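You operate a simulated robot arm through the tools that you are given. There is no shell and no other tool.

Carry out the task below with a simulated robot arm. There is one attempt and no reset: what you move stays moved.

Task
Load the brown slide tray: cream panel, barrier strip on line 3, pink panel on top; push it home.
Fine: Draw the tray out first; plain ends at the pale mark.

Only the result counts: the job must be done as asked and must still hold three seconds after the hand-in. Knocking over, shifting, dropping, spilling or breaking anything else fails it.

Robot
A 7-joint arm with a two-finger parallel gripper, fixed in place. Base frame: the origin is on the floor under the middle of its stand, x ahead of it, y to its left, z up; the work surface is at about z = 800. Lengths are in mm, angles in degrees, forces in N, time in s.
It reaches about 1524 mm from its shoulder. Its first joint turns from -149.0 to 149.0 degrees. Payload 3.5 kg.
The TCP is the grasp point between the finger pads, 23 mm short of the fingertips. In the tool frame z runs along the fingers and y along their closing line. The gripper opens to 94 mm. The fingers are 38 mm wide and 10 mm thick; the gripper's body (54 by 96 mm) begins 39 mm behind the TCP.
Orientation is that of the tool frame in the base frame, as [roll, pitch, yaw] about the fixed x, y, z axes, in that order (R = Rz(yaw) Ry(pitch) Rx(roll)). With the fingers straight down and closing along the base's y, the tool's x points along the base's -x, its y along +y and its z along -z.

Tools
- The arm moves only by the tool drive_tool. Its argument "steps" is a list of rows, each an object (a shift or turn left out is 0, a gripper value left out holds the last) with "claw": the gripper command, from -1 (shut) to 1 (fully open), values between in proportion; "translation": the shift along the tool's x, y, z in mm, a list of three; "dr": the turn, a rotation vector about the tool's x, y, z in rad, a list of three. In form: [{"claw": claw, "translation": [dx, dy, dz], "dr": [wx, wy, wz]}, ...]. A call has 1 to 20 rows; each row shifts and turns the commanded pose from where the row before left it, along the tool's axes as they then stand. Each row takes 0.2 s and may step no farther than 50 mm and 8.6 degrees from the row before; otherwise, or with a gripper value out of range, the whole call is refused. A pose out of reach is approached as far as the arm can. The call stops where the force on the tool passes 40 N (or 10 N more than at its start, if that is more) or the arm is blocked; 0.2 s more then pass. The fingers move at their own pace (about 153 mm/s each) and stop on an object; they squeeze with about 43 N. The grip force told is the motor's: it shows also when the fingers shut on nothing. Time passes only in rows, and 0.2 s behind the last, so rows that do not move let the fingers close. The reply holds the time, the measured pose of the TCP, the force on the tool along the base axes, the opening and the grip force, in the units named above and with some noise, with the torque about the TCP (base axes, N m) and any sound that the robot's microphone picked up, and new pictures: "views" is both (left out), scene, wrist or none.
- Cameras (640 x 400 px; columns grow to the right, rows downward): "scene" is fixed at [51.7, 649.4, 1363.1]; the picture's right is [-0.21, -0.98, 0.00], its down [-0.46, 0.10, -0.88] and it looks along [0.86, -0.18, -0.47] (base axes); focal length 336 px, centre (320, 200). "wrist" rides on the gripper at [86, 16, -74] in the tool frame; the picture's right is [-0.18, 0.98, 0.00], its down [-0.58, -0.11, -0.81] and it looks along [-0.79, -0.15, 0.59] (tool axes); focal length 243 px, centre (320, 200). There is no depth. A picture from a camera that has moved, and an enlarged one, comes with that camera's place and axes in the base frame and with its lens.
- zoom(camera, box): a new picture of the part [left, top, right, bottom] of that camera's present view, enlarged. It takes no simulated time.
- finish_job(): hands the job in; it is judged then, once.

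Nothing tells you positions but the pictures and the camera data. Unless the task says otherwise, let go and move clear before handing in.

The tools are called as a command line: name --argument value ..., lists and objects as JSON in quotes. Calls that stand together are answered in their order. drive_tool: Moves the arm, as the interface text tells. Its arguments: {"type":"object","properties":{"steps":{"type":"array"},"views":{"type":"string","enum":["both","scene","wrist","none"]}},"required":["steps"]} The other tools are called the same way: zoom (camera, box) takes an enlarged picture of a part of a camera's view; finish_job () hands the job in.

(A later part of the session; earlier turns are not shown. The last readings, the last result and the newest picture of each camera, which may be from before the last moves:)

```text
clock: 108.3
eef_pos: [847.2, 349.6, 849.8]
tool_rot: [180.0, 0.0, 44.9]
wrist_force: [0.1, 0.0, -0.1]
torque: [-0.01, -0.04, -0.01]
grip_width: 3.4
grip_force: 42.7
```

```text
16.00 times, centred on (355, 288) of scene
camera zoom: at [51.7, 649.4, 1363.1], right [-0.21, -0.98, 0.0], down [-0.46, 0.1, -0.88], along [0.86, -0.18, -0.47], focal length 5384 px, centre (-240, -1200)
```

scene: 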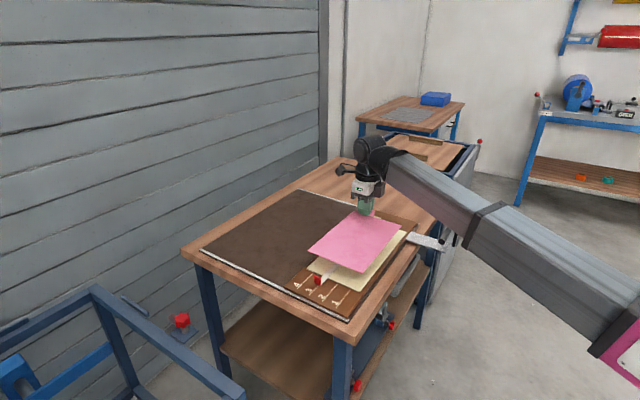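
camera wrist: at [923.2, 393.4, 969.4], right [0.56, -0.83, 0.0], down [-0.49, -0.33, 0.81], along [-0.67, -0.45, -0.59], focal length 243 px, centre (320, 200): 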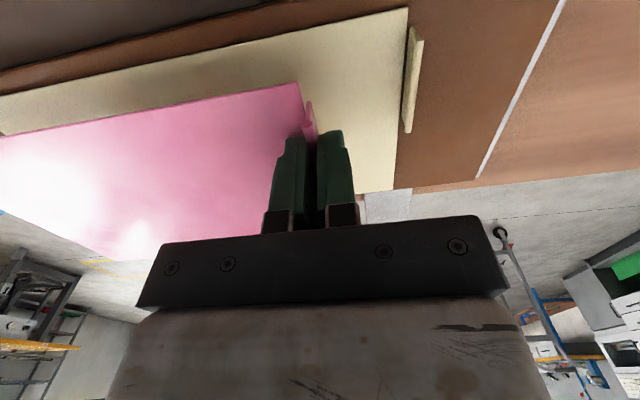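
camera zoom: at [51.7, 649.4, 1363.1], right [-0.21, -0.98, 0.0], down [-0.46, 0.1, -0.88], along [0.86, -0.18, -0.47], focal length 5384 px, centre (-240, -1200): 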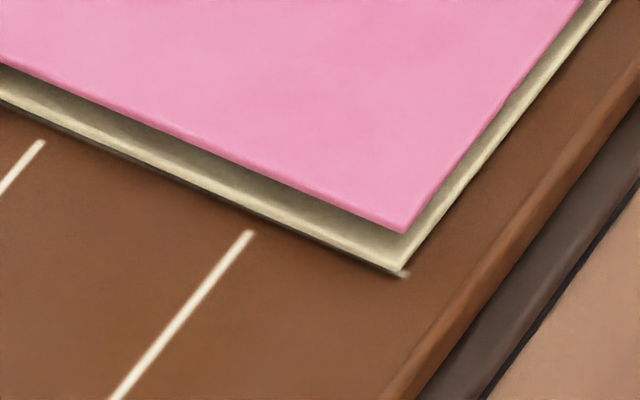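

It's nearly aligned now, within about 1 mm. I'll make a final small shift and lower to contact.

drive_tool --steps '[{"claw": -1, "translation": [0, -1.2, 0]}, {"translation": [0, 0, 0.7]}, {"translation": [0, 0, 0.7]}, {}]' --views "none"

zoom --camera "scene" --box '[292, 255, 332, 280]'

zoom --camera "scene" --box '[335, 275, 375, 300]'

zoom --camera "scene" --box '[330, 205, 410, 255]'

```text
clock: 109.3
eef_pos: [847.4, 350.1, 850.0]
tool_rot: [179.9, 0.1, 44.9]
wrist_force: [-0.2, -0.1, 0.0]
torque: [0.01, -0.08, -0.02]
grip_width: 3.3
grip_force: 43.2
```

```text
16.00 times, centred on (312, 268) of scene
camera zoom: at [51.7, 649.4, 1363.1], right [-0.21, -0.98, 0.0], down [-0.46, 0.1, -0.88], along [0.86, -0.18, -0.47], focal length 5384 px, centre (448, -880)
```

zoom: 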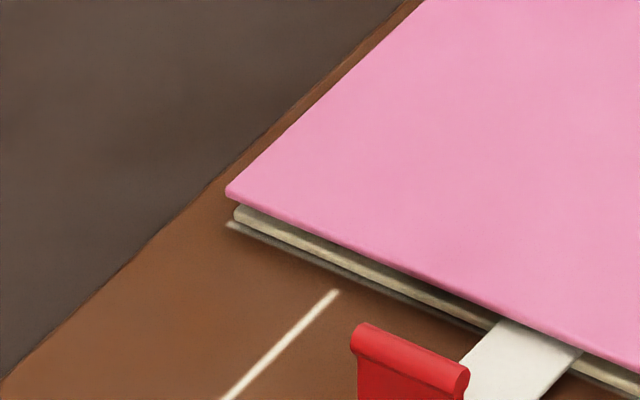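

```text
16.00 times, centred on (355, 288) of scene
camera zoom: at [51.7, 649.4, 1363.1], right [-0.21, -0.98, 0.0], down [-0.46, 0.1, -0.88], along [0.86, -0.18, -0.47], focal length 5384 px, centre (-240, -1200)
```

zoom: 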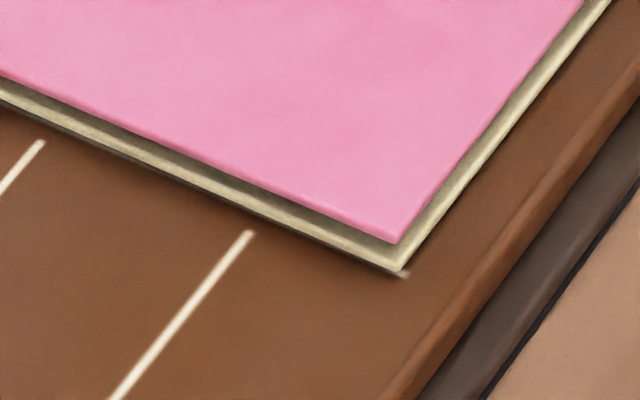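

```text
8.00 times, centred on (370, 230) of scene
camera zoom: at [51.7, 649.4, 1363.1], right [-0.21, -0.98, 0.0], down [-0.46, 0.1, -0.88], along [0.86, -0.18, -0.47], focal length 2692 px, centre (-80, -40)
```

zoom: 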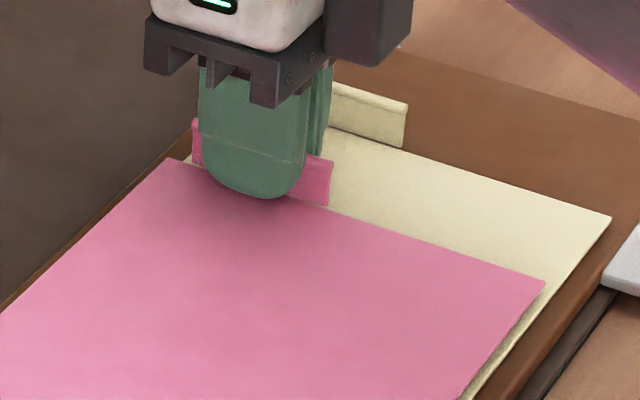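

Alignment is within about 1 mm of the mark. I'll lower the last fraction to contact.

drive_tool --steps '[{"claw": -1, "translation": [-0.4, 0, 0.6]}, {}, {"translation": [0, 0, 0.6]}, {}]' --views "none"

zoom --camera "scene" --box '[292, 255, 332, 280]'

zoom --camera "scene" --box '[335, 275, 375, 300]'

```text
clock: 110.3
eef_pos: [846.7, 351.3, 848.8]
tool_rot: [-179.9, 0.1, 44.9]
wrist_force: [-0.4, -0.3, -0.1]
torque: [-0.03, 0.0, -0.03]
grip_width: 3.1
grip_force: 43.0
```

```text
16.00 times, centred on (312, 268) of scene
camera zoom: at [51.7, 649.4, 1363.1], right [-0.21, -0.98, 0.0], down [-0.46, 0.1, -0.88], along [0.86, -0.18, -0.47], focal length 5384 px, centre (448, -880)
```

zoom: 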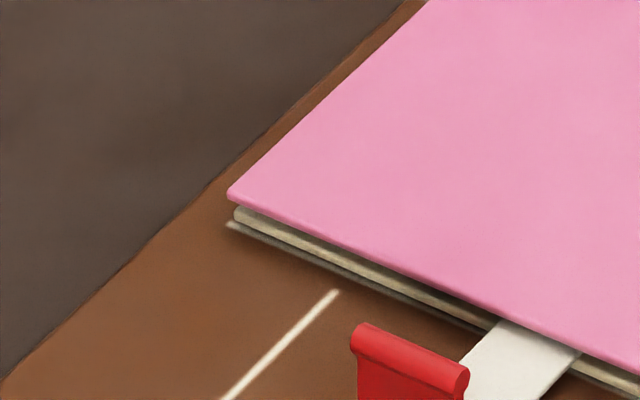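

```text
16.00 times, centred on (355, 288) of scene
camera zoom: at [51.7, 649.4, 1363.1], right [-0.21, -0.98, 0.0], down [-0.46, 0.1, -0.88], along [0.86, -0.18, -0.47], focal length 5384 px, centre (-240, -1200)
```

zoom: 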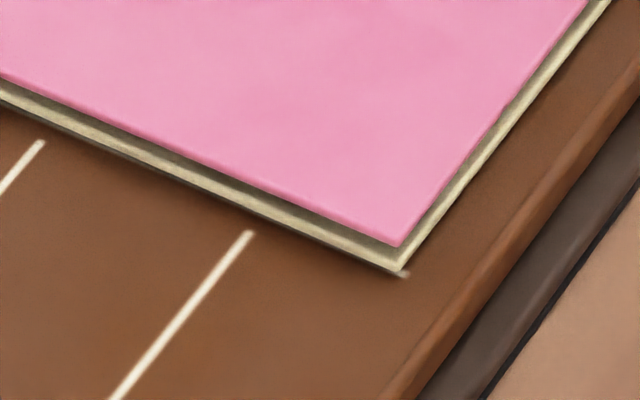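

drive_tool --steps '[{"claw": -1, "translation": [0, 0, 0.5]}, {}, {"translation": [0, 0, 0.5]}, {}]' --views "none"

zoom --camera "scene" --box '[292, 255, 332, 280]'

zoom --camera "scene" --box '[335, 275, 375, 300]'

```text
clock: 111.3
eef_pos: [845.6, 351.8, 847.4]
tool_rot: [-180.0, 0.0, 44.9]
wrist_force: [0.8, -1.0, 3.2]
torque: [0.11, 0.23, 0.01]
grip_width: 3.5
grip_force: 42.5
```

```text
16.00 times, centred on (312, 268) of scene
camera zoom: at [51.7, 649.4, 1363.1], right [-0.21, -0.98, 0.0], down [-0.46, 0.1, -0.88], along [0.86, -0.18, -0.47], focal length 5384 px, centre (448, -880)
```

zoom: 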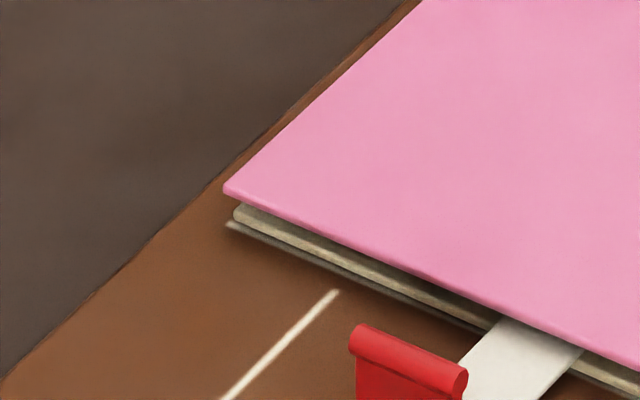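

```text
16.00 times, centred on (355, 288) of scene
camera zoom: at [51.7, 649.4, 1363.1], right [-0.21, -0.98, 0.0], down [-0.46, 0.1, -0.88], along [0.86, -0.18, -0.47], focal length 5384 px, centre (-240, -1200)
```

zoom: 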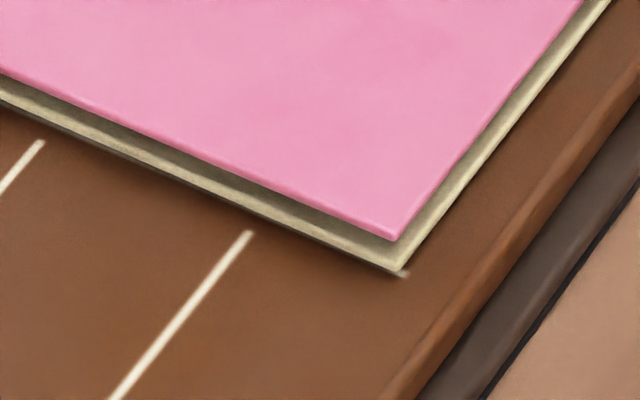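

Light contact at 3 N, with the edges within about 1 mm. I'll ease off and release in small steps.

drive_tool --steps '[{"claw": -1, "translation": [0, 0, -0.3]}, {}, {"claw": -0.9}, {"claw": -0.8}, {"claw": -0.65}, {}, {}]' --views "none"

zoom --camera "scene" --box '[292, 255, 332, 280]'

zoom --camera "scene" --box '[335, 275, 375, 300]'

zoom --camera "scene" --box '[330, 205, 410, 255]'

```text
clock: 112.9
eef_pos: [847.3, 351.3, 846.7]
tool_rot: [-179.9, 0.0, 44.9]
wrist_force: [0.2, -0.2, 0.4]
torque: [0.01, 0.04, 0.03]
grip_width: 16.5
grip_force: 0.2
```

```text
16.00 times, centred on (312, 268) of scene
camera zoom: at [51.7, 649.4, 1363.1], right [-0.21, -0.98, 0.0], down [-0.46, 0.1, -0.88], along [0.86, -0.18, -0.47], focal length 5384 px, centre (448, -880)
```

zoom: 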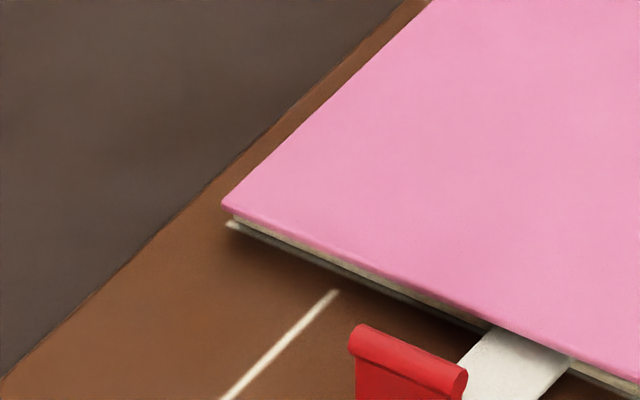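

```text
16.00 times, centred on (355, 288) of scene
camera zoom: at [51.7, 649.4, 1363.1], right [-0.21, -0.98, 0.0], down [-0.46, 0.1, -0.88], along [0.86, -0.18, -0.47], focal length 5384 px, centre (-240, -1200)
```

zoom: 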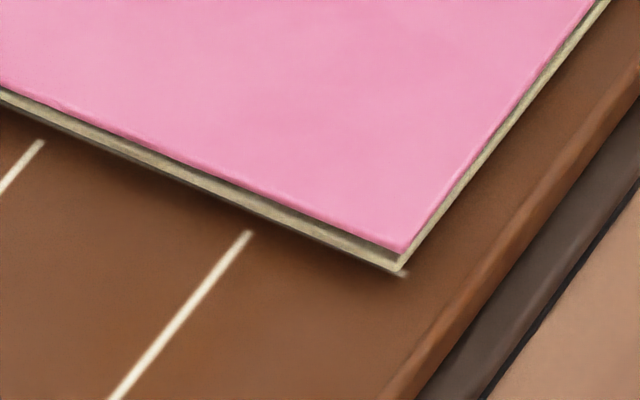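

```text
8.00 times, centred on (370, 230) of scene
camera zoom: at [51.7, 649.4, 1363.1], right [-0.21, -0.98, 0.0], down [-0.46, 0.1, -0.88], along [0.86, -0.18, -0.47], focal length 2692 px, centre (-80, -40)
```

zoom: 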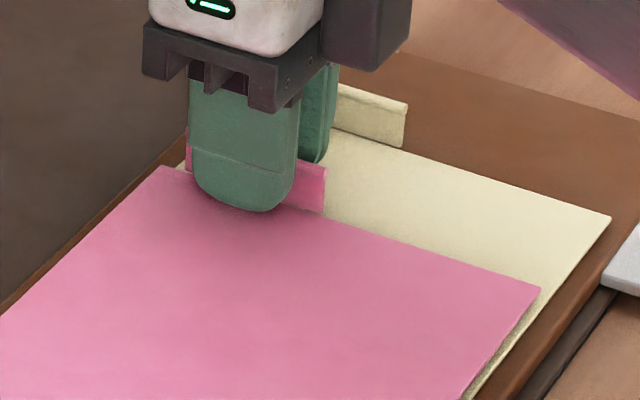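

It's released and settled with its edge within about 1–1.5 mm of the mark. I'll rise straight up and recheck.

drive_tool --steps '[{"claw": -0.65, "translation": [0, 0, -3]}, {"translation": [0, 0, -8]}, {"translation": [0, 0, -14]}, {"translation": [0, 0, -16]}, {"translation": [0, 0, -16]}, {"translation": [0, 0, -10]}, {"translation": [0, 0, -5]}, {}]' --views "both"

zoom --camera "scene" --box '[270, 245, 370, 307]'

zoom --camera "scene" --box '[335, 275, 375, 300]'

zoom --camera "scene" --box '[280, 200, 440, 320]'

```text
clock: 114.7
eef_pos: [845.9, 350.1, 921.0]
tool_rot: [180.0, 0.0, 44.9]
wrist_force: [0.0, 0.6, -0.8]
torque: [-0.01, -0.02, 0.01]
grip_width: 16.6
grip_force: 0.1
camera wrist: at [920.2, 400.3, 994.8], right [0.56, -0.83, 0.0], down [-0.49, -0.33, 0.81], along [-0.67, -0.45, -0.59], focal length 243 px, centre (320, 200)
```

scene: 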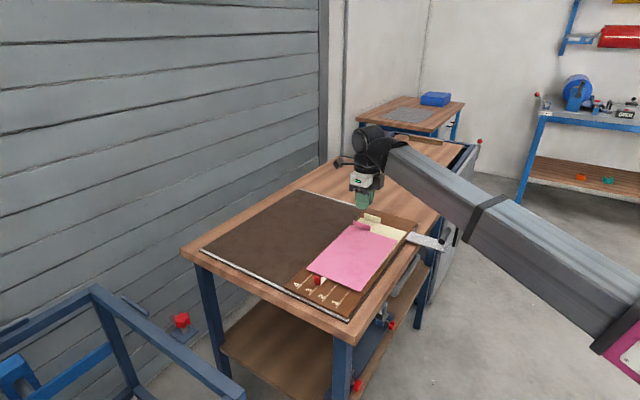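
wrist: 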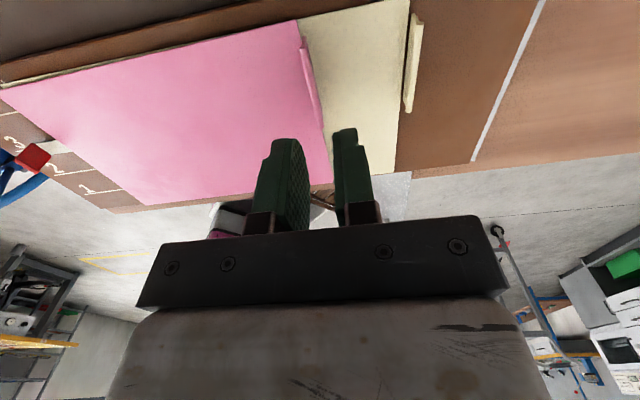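

```text
6.40 times, centred on (320, 276) of scene
camera zoom: at [51.7, 649.4, 1363.1], right [-0.21, -0.98, 0.0], down [-0.46, 0.1, -0.88], along [0.86, -0.18, -0.47], focal length 2153 px, centre (320, -286)
```

zoom: 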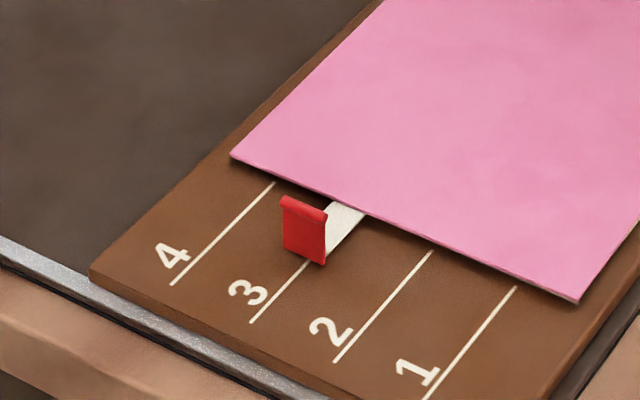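

```text
16.00 times, centred on (355, 288) of scene
camera zoom: at [51.7, 649.4, 1363.1], right [-0.21, -0.98, 0.0], down [-0.46, 0.1, -0.88], along [0.86, -0.18, -0.47], focal length 5384 px, centre (-240, -1200)
```

zoom: 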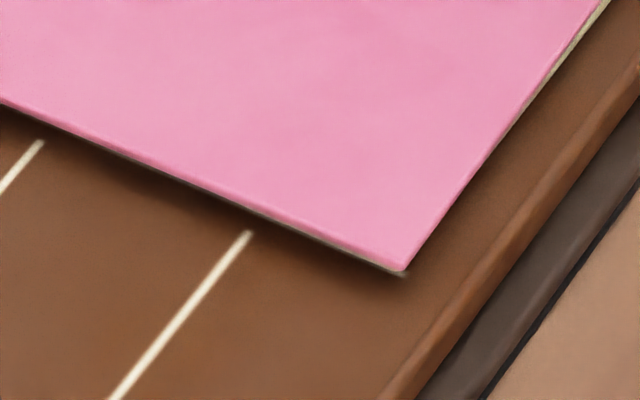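

```text
3.33 times, centred on (360, 260) of scene
camera zoom: at [51.7, 649.4, 1363.1], right [-0.21, -0.98, 0.0], down [-0.46, 0.1, -0.88], along [0.86, -0.18, -0.47], focal length 1122 px, centre (187, 0)
```

zoom: 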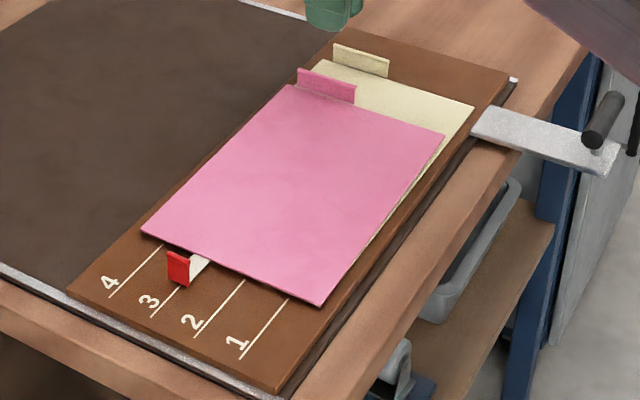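

zoom --camera "scene" --box '[292, 255, 332, 280]'

zoom --camera "scene" --box '[298, 262, 318, 274]'

zoom --camera "scene" --box '[350, 284, 370, 296]'

zoom --camera "wrist" --box '[0, 20, 200, 220]'

```text
16.00 times, centred on (312, 268) of scene
camera zoom: at [51.7, 649.4, 1363.1], right [-0.21, -0.98, 0.0], down [-0.46, 0.1, -0.88], along [0.86, -0.18, -0.47], focal length 5384 px, centre (448, -880)
```

zoom: 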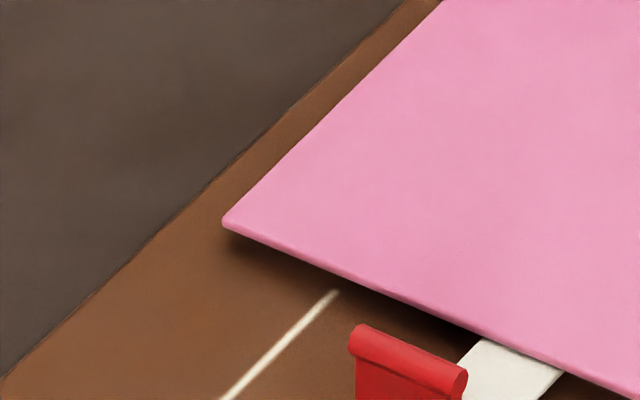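

```text
16.00 times, centred on (308, 268) of scene
camera zoom: at [51.7, 649.4, 1363.1], right [-0.21, -0.98, 0.0], down [-0.46, 0.1, -0.88], along [0.86, -0.18, -0.47], focal length 5384 px, centre (512, -888)
```

zoom: 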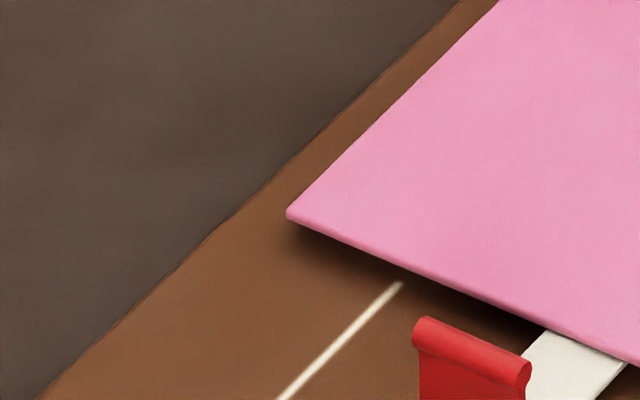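

```text
16.00 times, centred on (360, 290) of scene
camera zoom: at [51.7, 649.4, 1363.1], right [-0.21, -0.98, 0.0], down [-0.46, 0.1, -0.88], along [0.86, -0.18, -0.47], focal length 5384 px, centre (-320, -1240)
```

zoom: 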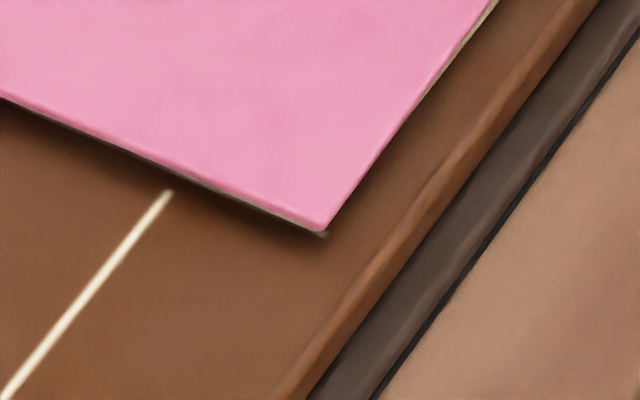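

```text
2.00 times, centred on (100, 120) of wrist
camera zoom: at [920.2, 400.3, 994.8], right [0.56, -0.83, 0.0], down [-0.49, -0.33, 0.81], along [-0.67, -0.45, -0.59], focal length 485 px, centre (760, 360)
```

zoom: 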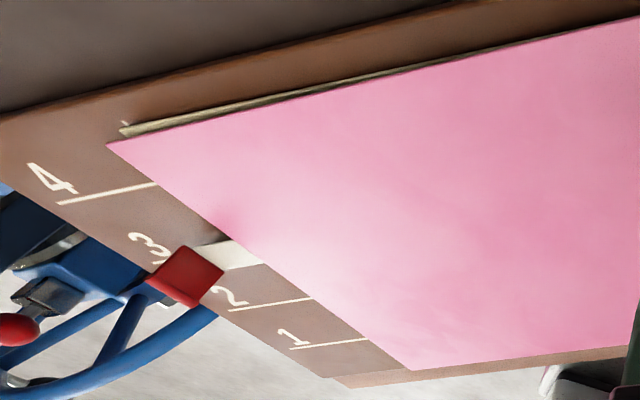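

The pink panel settled slightly past the mark, by an estimated 3–5 mm and about 1° of turn. I'd like it better placed, so first I'll look at its tab before regripping.

zoom --camera "wrist" --box '[240, 0, 440, 160]'

zoom --camera "scene" --box '[330, 205, 410, 255]'

```text
2.50 times, centred on (340, 80) of wrist
camera zoom: at [920.2, 400.3, 994.8], right [0.56, -0.83, 0.0], down [-0.49, -0.33, 0.81], along [-0.67, -0.45, -0.59], focal length 606 px, centre (270, 500)
```

zoom: 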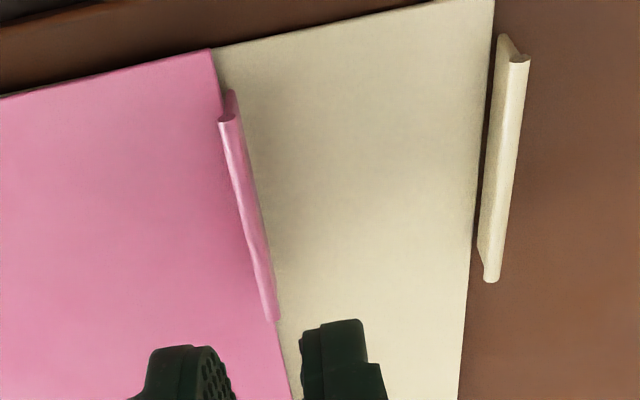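

```text
8.00 times, centred on (370, 230) of scene
camera zoom: at [51.7, 649.4, 1363.1], right [-0.21, -0.98, 0.0], down [-0.46, 0.1, -0.88], along [0.86, -0.18, -0.47], focal length 2692 px, centre (-80, -40)
```

zoom: 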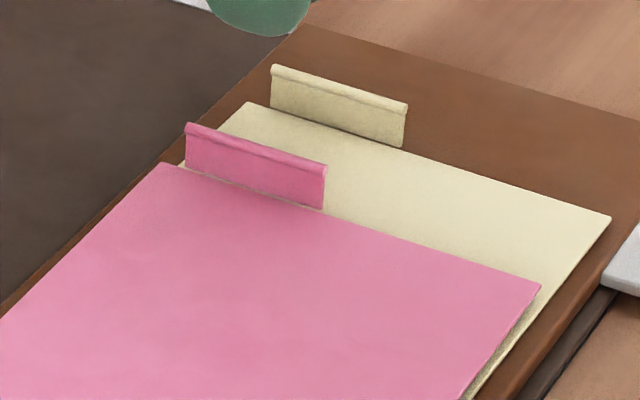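

The tab moved about 4 mm when I released, because the inner fingertip was brushing the pink surface. I'll regrip higher on the tab, lift slightly, shift back 4 mm and release with clearance.

drive_tool --steps '[{"claw": -0.6, "translation": [0, -4, 6]}, {"translation": [0, 0, 14]}, {"translation": [0, 0, 18]}, {"translation": [0, 0, 16]}, {"translation": [0, 0, 10]}, {"translation": [0, 0, 4]}, {}]' --views "wrist"

zoom --camera "wrist" --box '[220, 60, 420, 240]'

zoom --camera "scene" --box '[330, 205, 410, 255]'

```text
clock: 116.3
eef_pos: [843.6, 353.7, 850.7]
tool_rot: [180.0, 0.0, 45.0]
wrist_force: [-0.2, 0.1, -0.1]
torque: [0.02, -0.03, 0.0]
grip_width: 18.7
grip_force: 0.2
camera wrist: at [917.5, 401.6, 925.7], right [0.56, -0.83, 0.0], down [-0.49, -0.33, 0.81], along [-0.67, -0.45, -0.59], focal length 243 px, centre (320, 200)
```

wrist: 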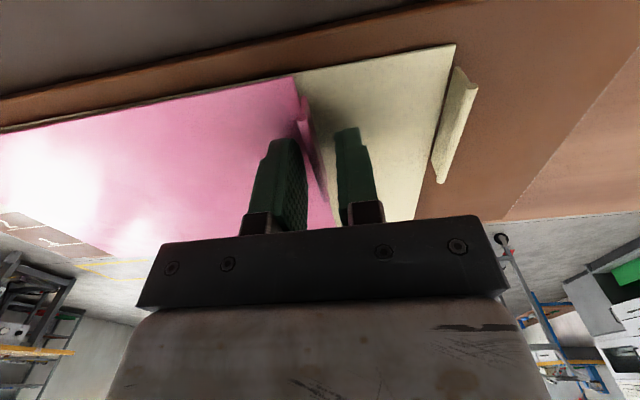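

```text
2.22 times, centred on (320, 150) of wrist
camera zoom: at [917.5, 401.6, 925.7], right [0.56, -0.83, 0.0], down [-0.49, -0.33, 0.81], along [-0.67, -0.45, -0.59], focal length 539 px, centre (320, 311)
```

zoom: 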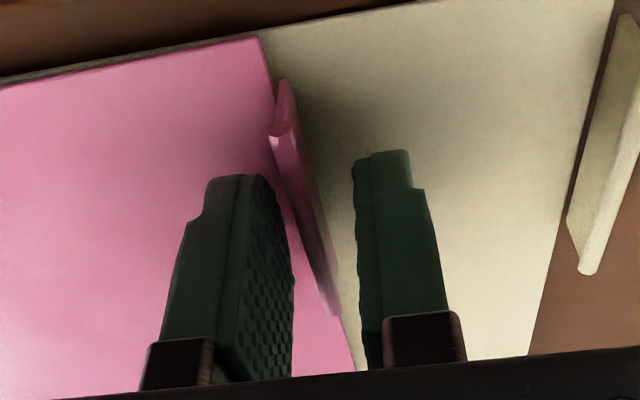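

```text
8.00 times, centred on (370, 230) of scene
camera zoom: at [51.7, 649.4, 1363.1], right [-0.21, -0.98, 0.0], down [-0.46, 0.1, -0.88], along [0.86, -0.18, -0.47], focal length 2692 px, centre (-80, -40)
```

zoom: 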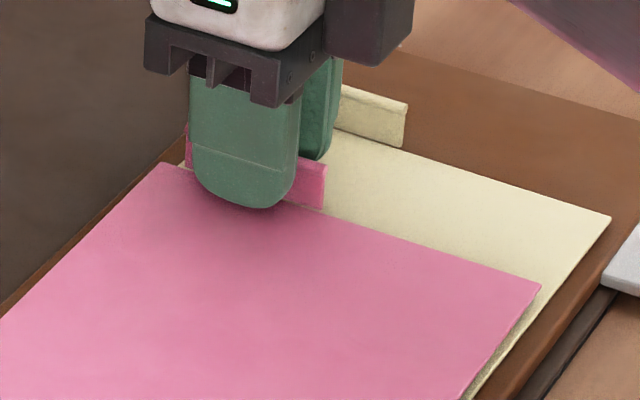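

The fingers straddle the tab with the tips clear of the surface. I'll close and lift a few millimetres.

drive_tool --steps '[{"claw": -0.6, "translation": [0, 0, -1.5]}, {"claw": -0.85}, {"claw": -1}, {"claw": -1}, {"claw": -1, "translation": [0, 0, -2]}, {"translation": [0, 0, -2.5]}, {}]' --views "none"

zoom --camera "scene" --box '[292, 255, 332, 280]'

zoom --camera "scene" --box '[335, 275, 375, 300]'

```text
clock: 117.9
eef_pos: [843.9, 354.6, 857.7]
tool_rot: [-180.0, 0.0, 44.9]
wrist_force: [-0.2, -0.6, -0.3]
torque: [-0.01, -0.04, 0.01]
grip_width: 3.8
grip_force: 43.3
```

```text
16.00 times, centred on (312, 268) of scene
camera zoom: at [51.7, 649.4, 1363.1], right [-0.21, -0.98, 0.0], down [-0.46, 0.1, -0.88], along [0.86, -0.18, -0.47], focal length 5384 px, centre (448, -880)
```

zoom: 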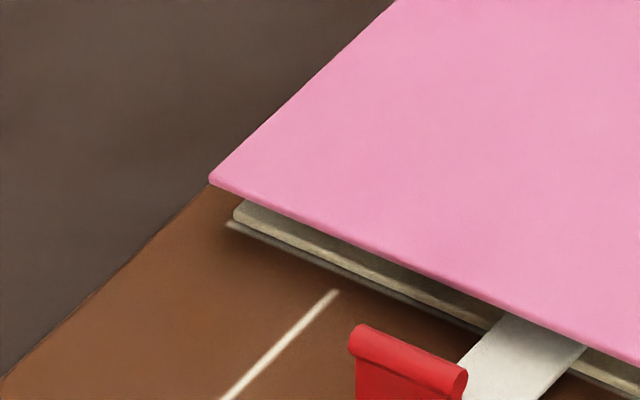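

```text
16.00 times, centred on (355, 288) of scene
camera zoom: at [51.7, 649.4, 1363.1], right [-0.21, -0.98, 0.0], down [-0.46, 0.1, -0.88], along [0.86, -0.18, -0.47], focal length 5384 px, centre (-240, -1200)
```

zoom: 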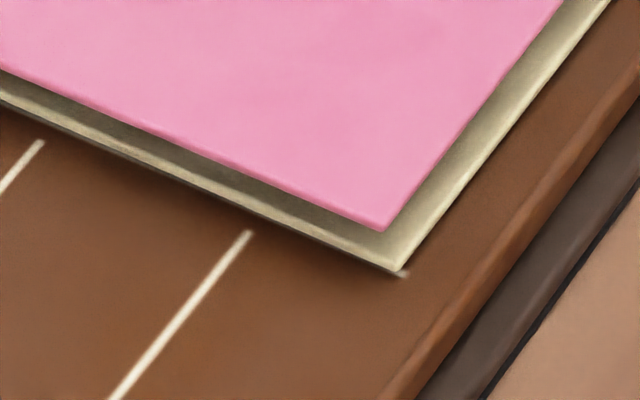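

Regripped and lifted. I'll shift 4 mm back along the length and 1.5 mm across, then lower again.

drive_tool --steps '[{"claw": -1, "translation": [-0.8, 2, 0]}, {"translation": [-0.7, 2, 0]}, {"translation": [0, 0, 2]}, {"translation": [0, 0, 1.5]}, {}]' --views "none"

zoom --camera "scene" --box '[292, 255, 332, 280]'

zoom --camera "scene" --box '[335, 275, 375, 300]'

```text
clock: 119.1
eef_pos: [844.4, 351.1, 854.4]
tool_rot: [-180.0, 0.0, 45.0]
wrist_force: [0.8, 0.8, -0.1]
torque: [-0.02, 0.0, 0.0]
grip_width: 3.4
grip_force: 42.9
```

```text
16.00 times, centred on (312, 268) of scene
camera zoom: at [51.7, 649.4, 1363.1], right [-0.21, -0.98, 0.0], down [-0.46, 0.1, -0.88], along [0.86, -0.18, -0.47], focal length 5384 px, centre (448, -880)
```

zoom: 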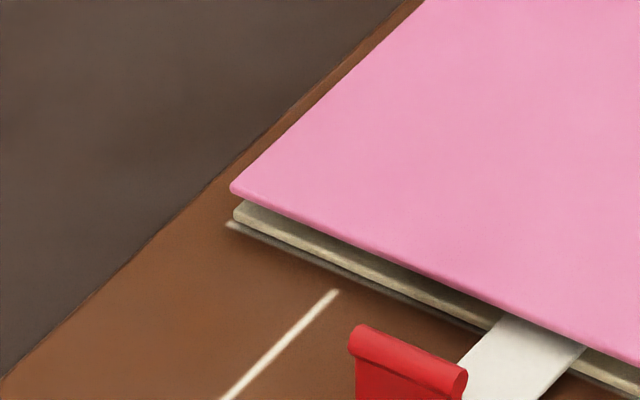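

```text
16.00 times, centred on (355, 288) of scene
camera zoom: at [51.7, 649.4, 1363.1], right [-0.21, -0.98, 0.0], down [-0.46, 0.1, -0.88], along [0.86, -0.18, -0.47], focal length 5384 px, centre (-240, -1200)
```

zoom: 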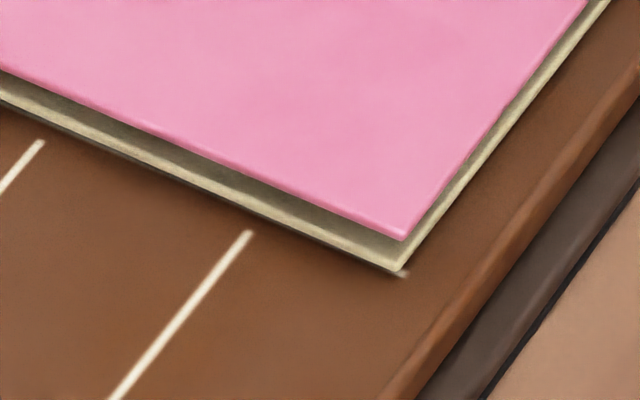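

drive_tool --steps '[{"claw": -1, "translation": [0, 0, 1]}, {}, {"translation": [0, 0, 0.8]}, {}]' --views "none"

zoom --camera "scene" --box '[292, 255, 332, 280]'

zoom --camera "scene" --box '[335, 275, 375, 300]'

```text
clock: 120.1
eef_pos: [845.6, 349.3, 853.4]
tool_rot: [-180.0, -0.1, 44.9]
wrist_force: [0.5, 0.6, -0.3]
torque: [0.0, -0.03, -0.03]
grip_width: 3.6
grip_force: 42.9
```

```text
16.00 times, centred on (312, 268) of scene
camera zoom: at [51.7, 649.4, 1363.1], right [-0.21, -0.98, 0.0], down [-0.46, 0.1, -0.88], along [0.86, -0.18, -0.47], focal length 5384 px, centre (448, -880)
```

zoom: 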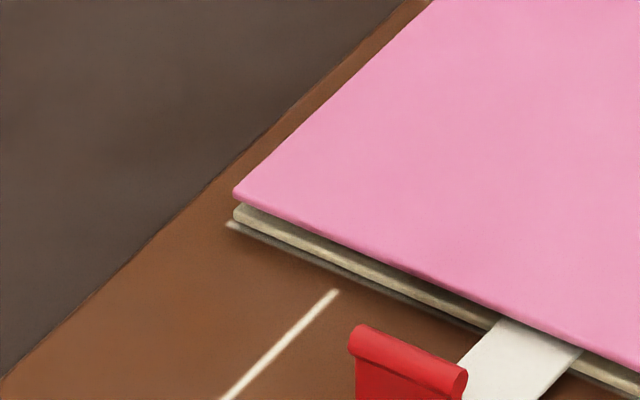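

```text
16.00 times, centred on (355, 288) of scene
camera zoom: at [51.7, 649.4, 1363.1], right [-0.21, -0.98, 0.0], down [-0.46, 0.1, -0.88], along [0.86, -0.18, -0.47], focal length 5384 px, centre (-240, -1200)
```

zoom: 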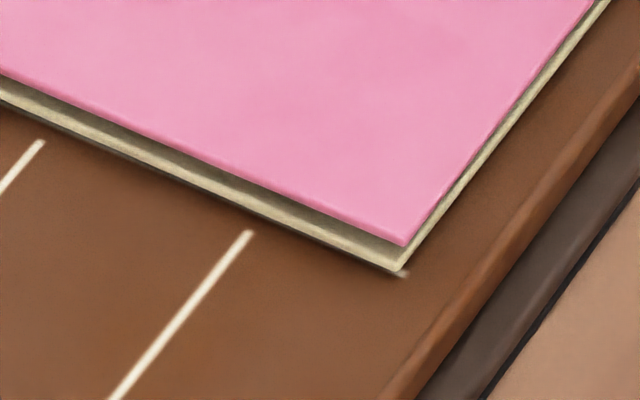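

drive_tool --steps '[{"claw": -1, "translation": [0, 0, 0.7]}, {}, {"translation": [0, 0, 0.6]}, {}]' --views "none"

zoom --camera "scene" --box '[292, 255, 332, 280]'

zoom --camera "scene" --box '[335, 275, 375, 300]'

```text
clock: 121.1
eef_pos: [844.8, 350.5, 851.7]
tool_rot: [-180.0, 0.1, 44.9]
wrist_force: [0.2, -0.1, 2.1]
torque: [0.08, 0.1, 0.01]
grip_width: 3.3
grip_force: 43.5
```

```text
16.00 times, centred on (312, 268) of scene
camera zoom: at [51.7, 649.4, 1363.1], right [-0.21, -0.98, 0.0], down [-0.46, 0.1, -0.88], along [0.86, -0.18, -0.47], focal length 5384 px, centre (448, -880)
```

zoom: 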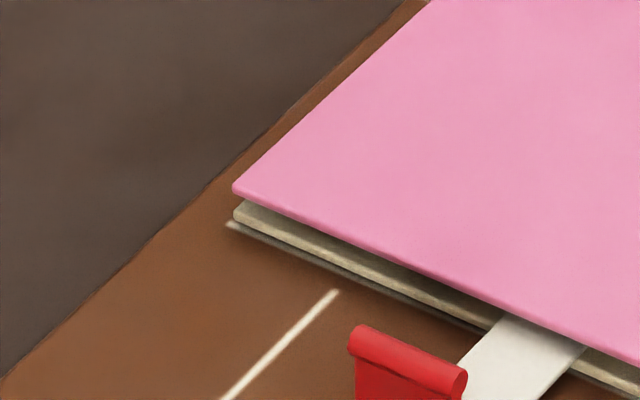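

```text
16.00 times, centred on (355, 288) of scene
camera zoom: at [51.7, 649.4, 1363.1], right [-0.21, -0.98, 0.0], down [-0.46, 0.1, -0.88], along [0.86, -0.18, -0.47], focal length 5384 px, centre (-240, -1200)
```

zoom: 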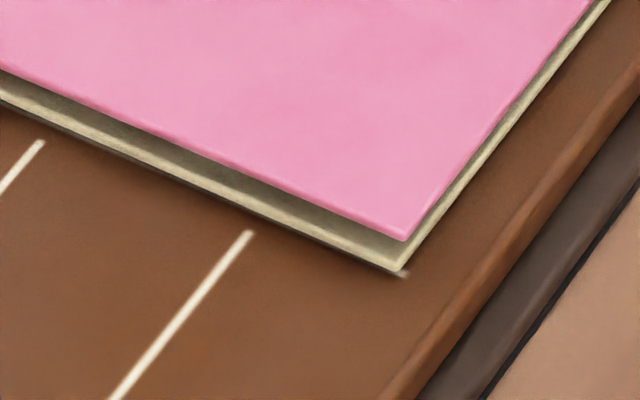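

The panel is in contact, and the edge matches the mark to within about 1 mm. I'll release now with the fingertips clear of the surface.

drive_tool --steps '[{"claw": -1, "translation": [0, 0, -0.6]}, {}, {"claw": -0.93}, {"claw": -0.85}, {"claw": -0.75}, {"claw": -0.65}, {}]' --views "none"

zoom --camera "scene" --box '[292, 255, 332, 280]'

zoom --camera "scene" --box '[335, 275, 375, 300]'

zoom --camera "scene" --box '[330, 205, 410, 255]'

```text
clock: 122.7
eef_pos: [844.9, 349.9, 850.5]
tool_rot: [-180.0, 0.0, 44.9]
wrist_force: [-0.4, -0.1, -0.8]
torque: [0.01, 0.0, 0.0]
grip_width: 16.2
grip_force: 0.0
```

```text
16.00 times, centred on (312, 268) of scene
camera zoom: at [51.7, 649.4, 1363.1], right [-0.21, -0.98, 0.0], down [-0.46, 0.1, -0.88], along [0.86, -0.18, -0.47], focal length 5384 px, centre (448, -880)
```

zoom: 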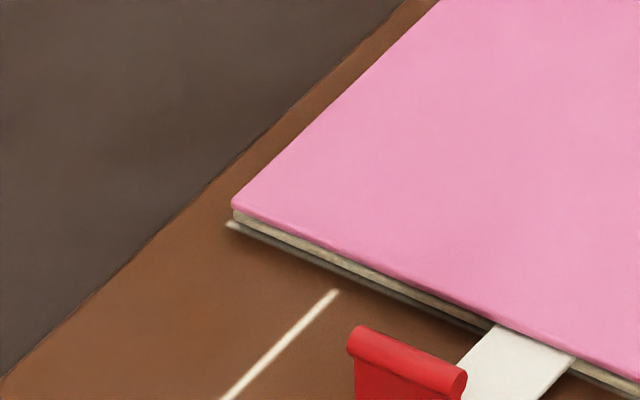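

```text
16.00 times, centred on (355, 288) of scene
camera zoom: at [51.7, 649.4, 1363.1], right [-0.21, -0.98, 0.0], down [-0.46, 0.1, -0.88], along [0.86, -0.18, -0.47], focal length 5384 px, centre (-240, -1200)
```

zoom: 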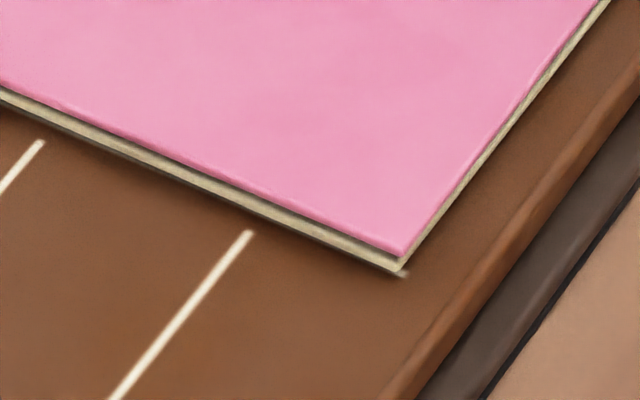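

```text
8.00 times, centred on (370, 230) of scene
camera zoom: at [51.7, 649.4, 1363.1], right [-0.21, -0.98, 0.0], down [-0.46, 0.1, -0.88], along [0.86, -0.18, -0.47], focal length 2692 px, centre (-80, -40)
```

zoom: 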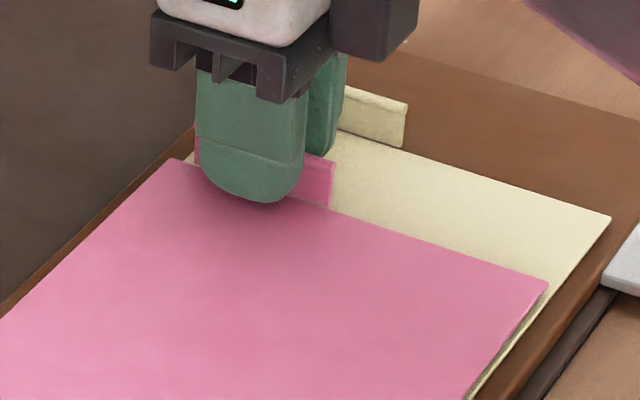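

The pink edge now sits cleanly over the cream edge at the mark. I'll rise straight up.

drive_tool --steps '[{"claw": -0.65, "translation": [0, 0, -2]}, {"translation": [0, 0, -4]}, {"translation": [0, 0, -8]}, {"translation": [0, 0, -14]}, {"translation": [0, 0, -16]}, {"translation": [0, 0, -16]}, {"translation": [0, 0, -10]}, {"translation": [0, 0, -5]}, {}]' --views "both"

zoom --camera "scene" --box '[292, 255, 332, 280]'

zoom --camera "scene" --box '[335, 275, 375, 300]'

zoom --camera "scene" --box '[280, 200, 440, 320]'

```text
clock: 124.7
eef_pos: [846.3, 349.2, 925.4]
tool_rot: [-179.9, 0.0, 44.9]
wrist_force: [-0.5, -1.1, 0.0]
torque: [-0.02, 0.0, -0.01]
grip_width: 16.2
grip_force: 0.0
camera wrist: at [919.8, 398.8, 1000.2], right [0.56, -0.83, 0.0], down [-0.49, -0.33, 0.81], along [-0.67, -0.45, -0.59], focal length 243 px, centre (320, 200)
```

scene: 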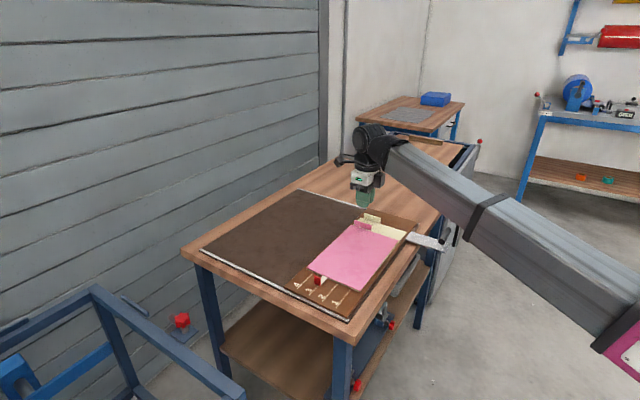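
wrist: 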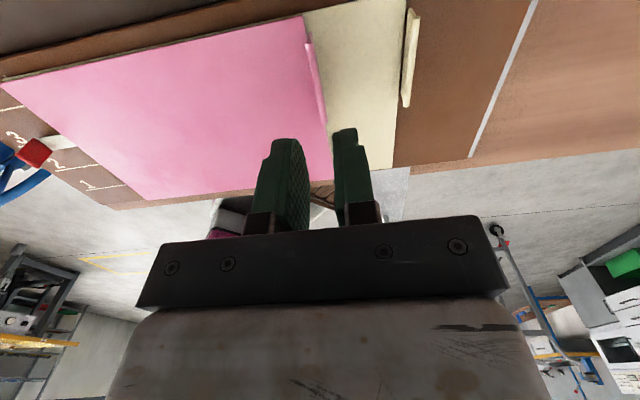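

```text
16.00 times, centred on (312, 268) of scene
camera zoom: at [51.7, 649.4, 1363.1], right [-0.21, -0.98, 0.0], down [-0.46, 0.1, -0.88], along [0.86, -0.18, -0.47], focal length 5384 px, centre (448, -880)
```

zoom: 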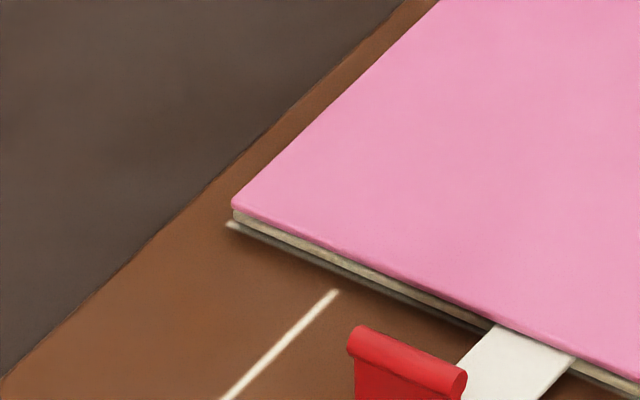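

```text
16.00 times, centred on (355, 288) of scene
camera zoom: at [51.7, 649.4, 1363.1], right [-0.21, -0.98, 0.0], down [-0.46, 0.1, -0.88], along [0.86, -0.18, -0.47], focal length 5384 px, centre (-240, -1200)
```

zoom: 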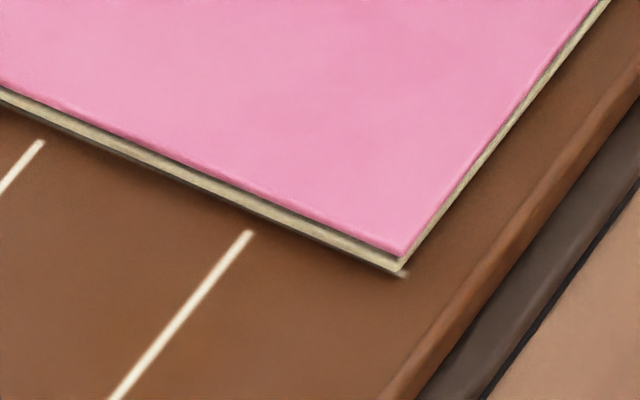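

```text
3.33 times, centred on (360, 260) of scene
camera zoom: at [51.7, 649.4, 1363.1], right [-0.21, -0.98, 0.0], down [-0.46, 0.1, -0.88], along [0.86, -0.18, -0.47], focal length 1122 px, centre (187, 0)
```

zoom: 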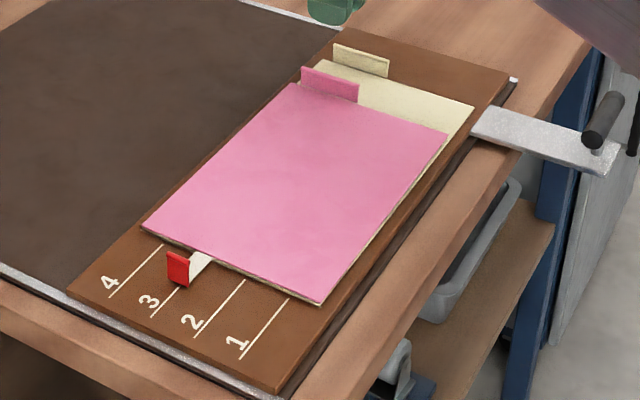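

The stack looks right: cream, then the strip on line 3, then pink, with plain ends on the mark. Now I'll turn the gripper to grasp the handle bar for pushing the tray home.

drive_tool --steps '[{"claw": -0.65, "translation": [0, 0, -15]}, {"translation": [0, 0, -20]}, {"dr": [0, 0, -0.1]}, {"dr": [0, 0, -0.14]}, {"dr": [0, 0, -0.14]}, {"dr": [0, 0, -0.14]}, {"dr": [0, 0, -0.14]}, {"dr": [0, 0, -0.14]}, {"dr": [0, 0, -0.14]}, {"dr": [0, 0, -0.14]}, {"dr": [0, 0, -0.14]}, {"dr": [0, 0, -0.14]}, {"dr": [0, 0, -0.14]}, {"dr": [0, 0, -0.071]}, {}]' --views "none"

```text
clock: 127.9
eef_pos: [845.6, 350.8, 962.9]
tool_rot: [180.0, 0.0, 134.9]
wrist_force: [-0.1, 0.5, 0.0]
torque: [0.03, -0.02, 0.04]
grip_width: 16.4
grip_force: 0.1
```

drive_tool --steps '[{"claw": 0, "translation": [-3, -12, 0]}, {"translation": [-6, -24, 0]}, {"translation": [-8, -30, 0]}, {"translation": [-8, -30, 0]}, {"translation": [-8, -30, 0]}, {"translation": [-8, -30, 0]}, {"claw": 1, "translation": [-7, -28, 0]}, {"translation": [-5, -20, 5]}, {"translation": [-2, -11.8, 5]}, {}]' --views "both"

```text
clock: 130.1
eef_pos: [728.8, 157.8, 954.0]
tool_rot: [180.0, 0.1, 134.8]
wrist_force: [0.0, -0.9, -0.5]
torque: [-0.01, -0.02, -0.01]
grip_width: 94.0
grip_force: 0.0
camera wrist: at [680.9, 229.8, 1028.0], right [0.83, 0.56, 0.0], down [0.33, -0.49, 0.81], along [0.45, -0.67, -0.59], focal length 243 px, centre (320, 200)
```

scene: 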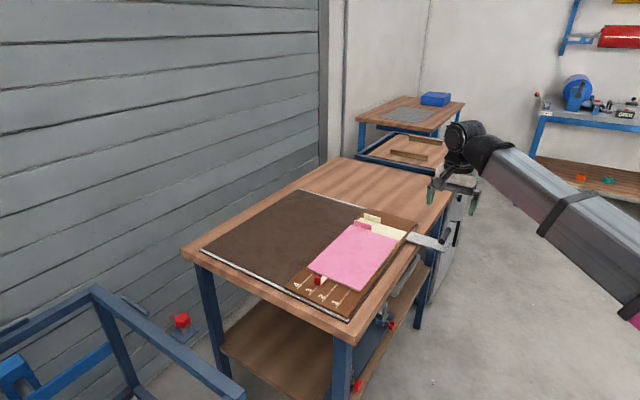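
wrist: 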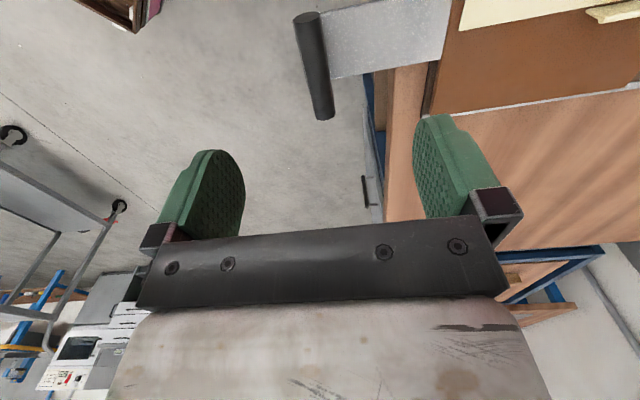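

The handle bar is centred between the fingers. I'll lower and close on it.

drive_tool --steps '[{"claw": 1, "translation": [0, -1, 12]}, {"translation": [0, 0, 20]}, {"translation": [0, 0, 24]}, {"translation": [0, 0, 22]}, {"translation": [0, 0, 14]}, {"translation": [0, 0, 4]}, {}, {"claw": 0.3}, {"claw": -0.2}, {"claw": -0.6}, {"claw": -1}, {"claw": -1}, {"claw": -1}]' --views "both"

```text
clock: 132.9
eef_pos: [730.2, 158.3, 855.9]
tool_rot: [180.0, -0.1, 134.8]
wrist_force: [-3.0, -3.4, -0.5]
torque: [-0.09, -0.01, 0.37]
grip_width: 17.5
grip_force: 43.1
camera wrist: at [681.4, 230.5, 930.0], right [0.83, 0.56, 0.0], down [0.33, -0.49, 0.81], along [0.45, -0.67, -0.59], focal length 243 px, centre (320, 200)
```

scene: 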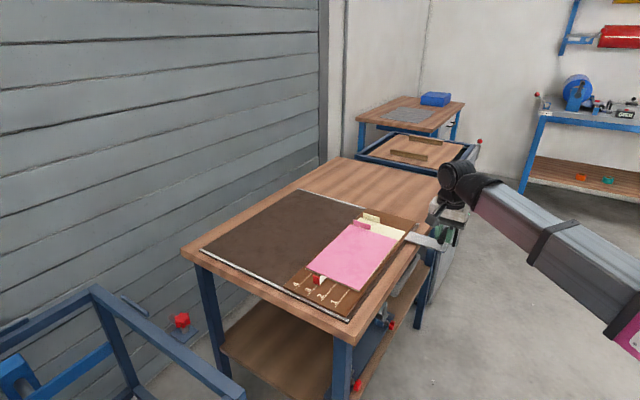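
wrist: 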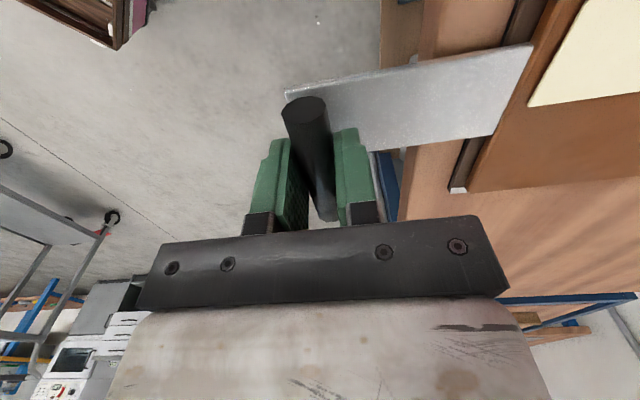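

The bar is gripped. I'll push the tray in slowly and watch the stack.

drive_tool --steps '[{"claw": -1, "translation": [0, 2, 0]}, {"translation": [0, 4, 0]}, {"translation": [0, 6, 0]}, {"translation": [0, 8, 0]}, {"translation": [0, 9, 0]}, {"translation": [0, 9, 0]}, {"translation": [0, 9, 0]}, {"translation": [0, 7, 0]}, {"translation": [0, 4, 0]}, {"translation": [0, 2, 0]}, {}]' --views "scene"

zoom --camera "scene" --box '[250, 190, 410, 310]'

```text
clock: 135.3
eef_pos: [773.0, 200.0, 856.4]
tool_rot: [180.0, 0.1, 134.9]
wrist_force: [-1.8, 1.4, 3.7]
torque: [-0.3, -0.31, 0.32]
grip_width: 17.7
grip_force: 43.1
```

scene: 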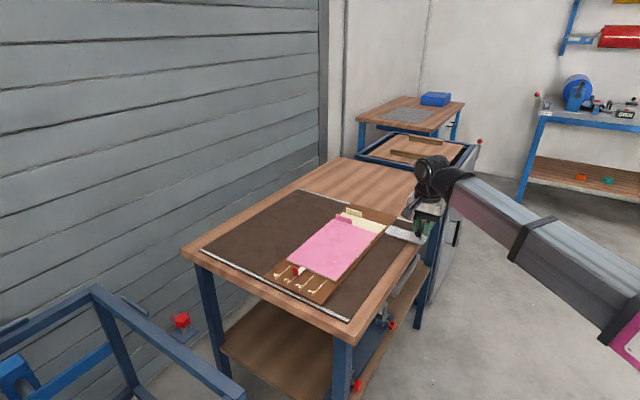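

```text
3.33 times, centred on (330, 250) of scene
camera zoom: at [51.7, 649.4, 1363.1], right [-0.21, -0.98, 0.0], down [-0.46, 0.1, -0.88], along [0.86, -0.18, -0.47], focal length 1122 px, centre (287, 33)
```

zoom: 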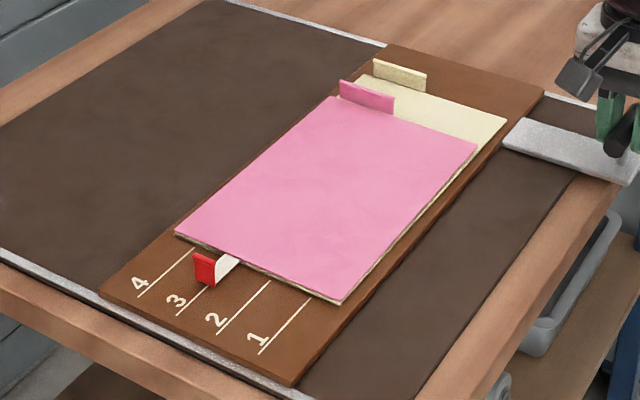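

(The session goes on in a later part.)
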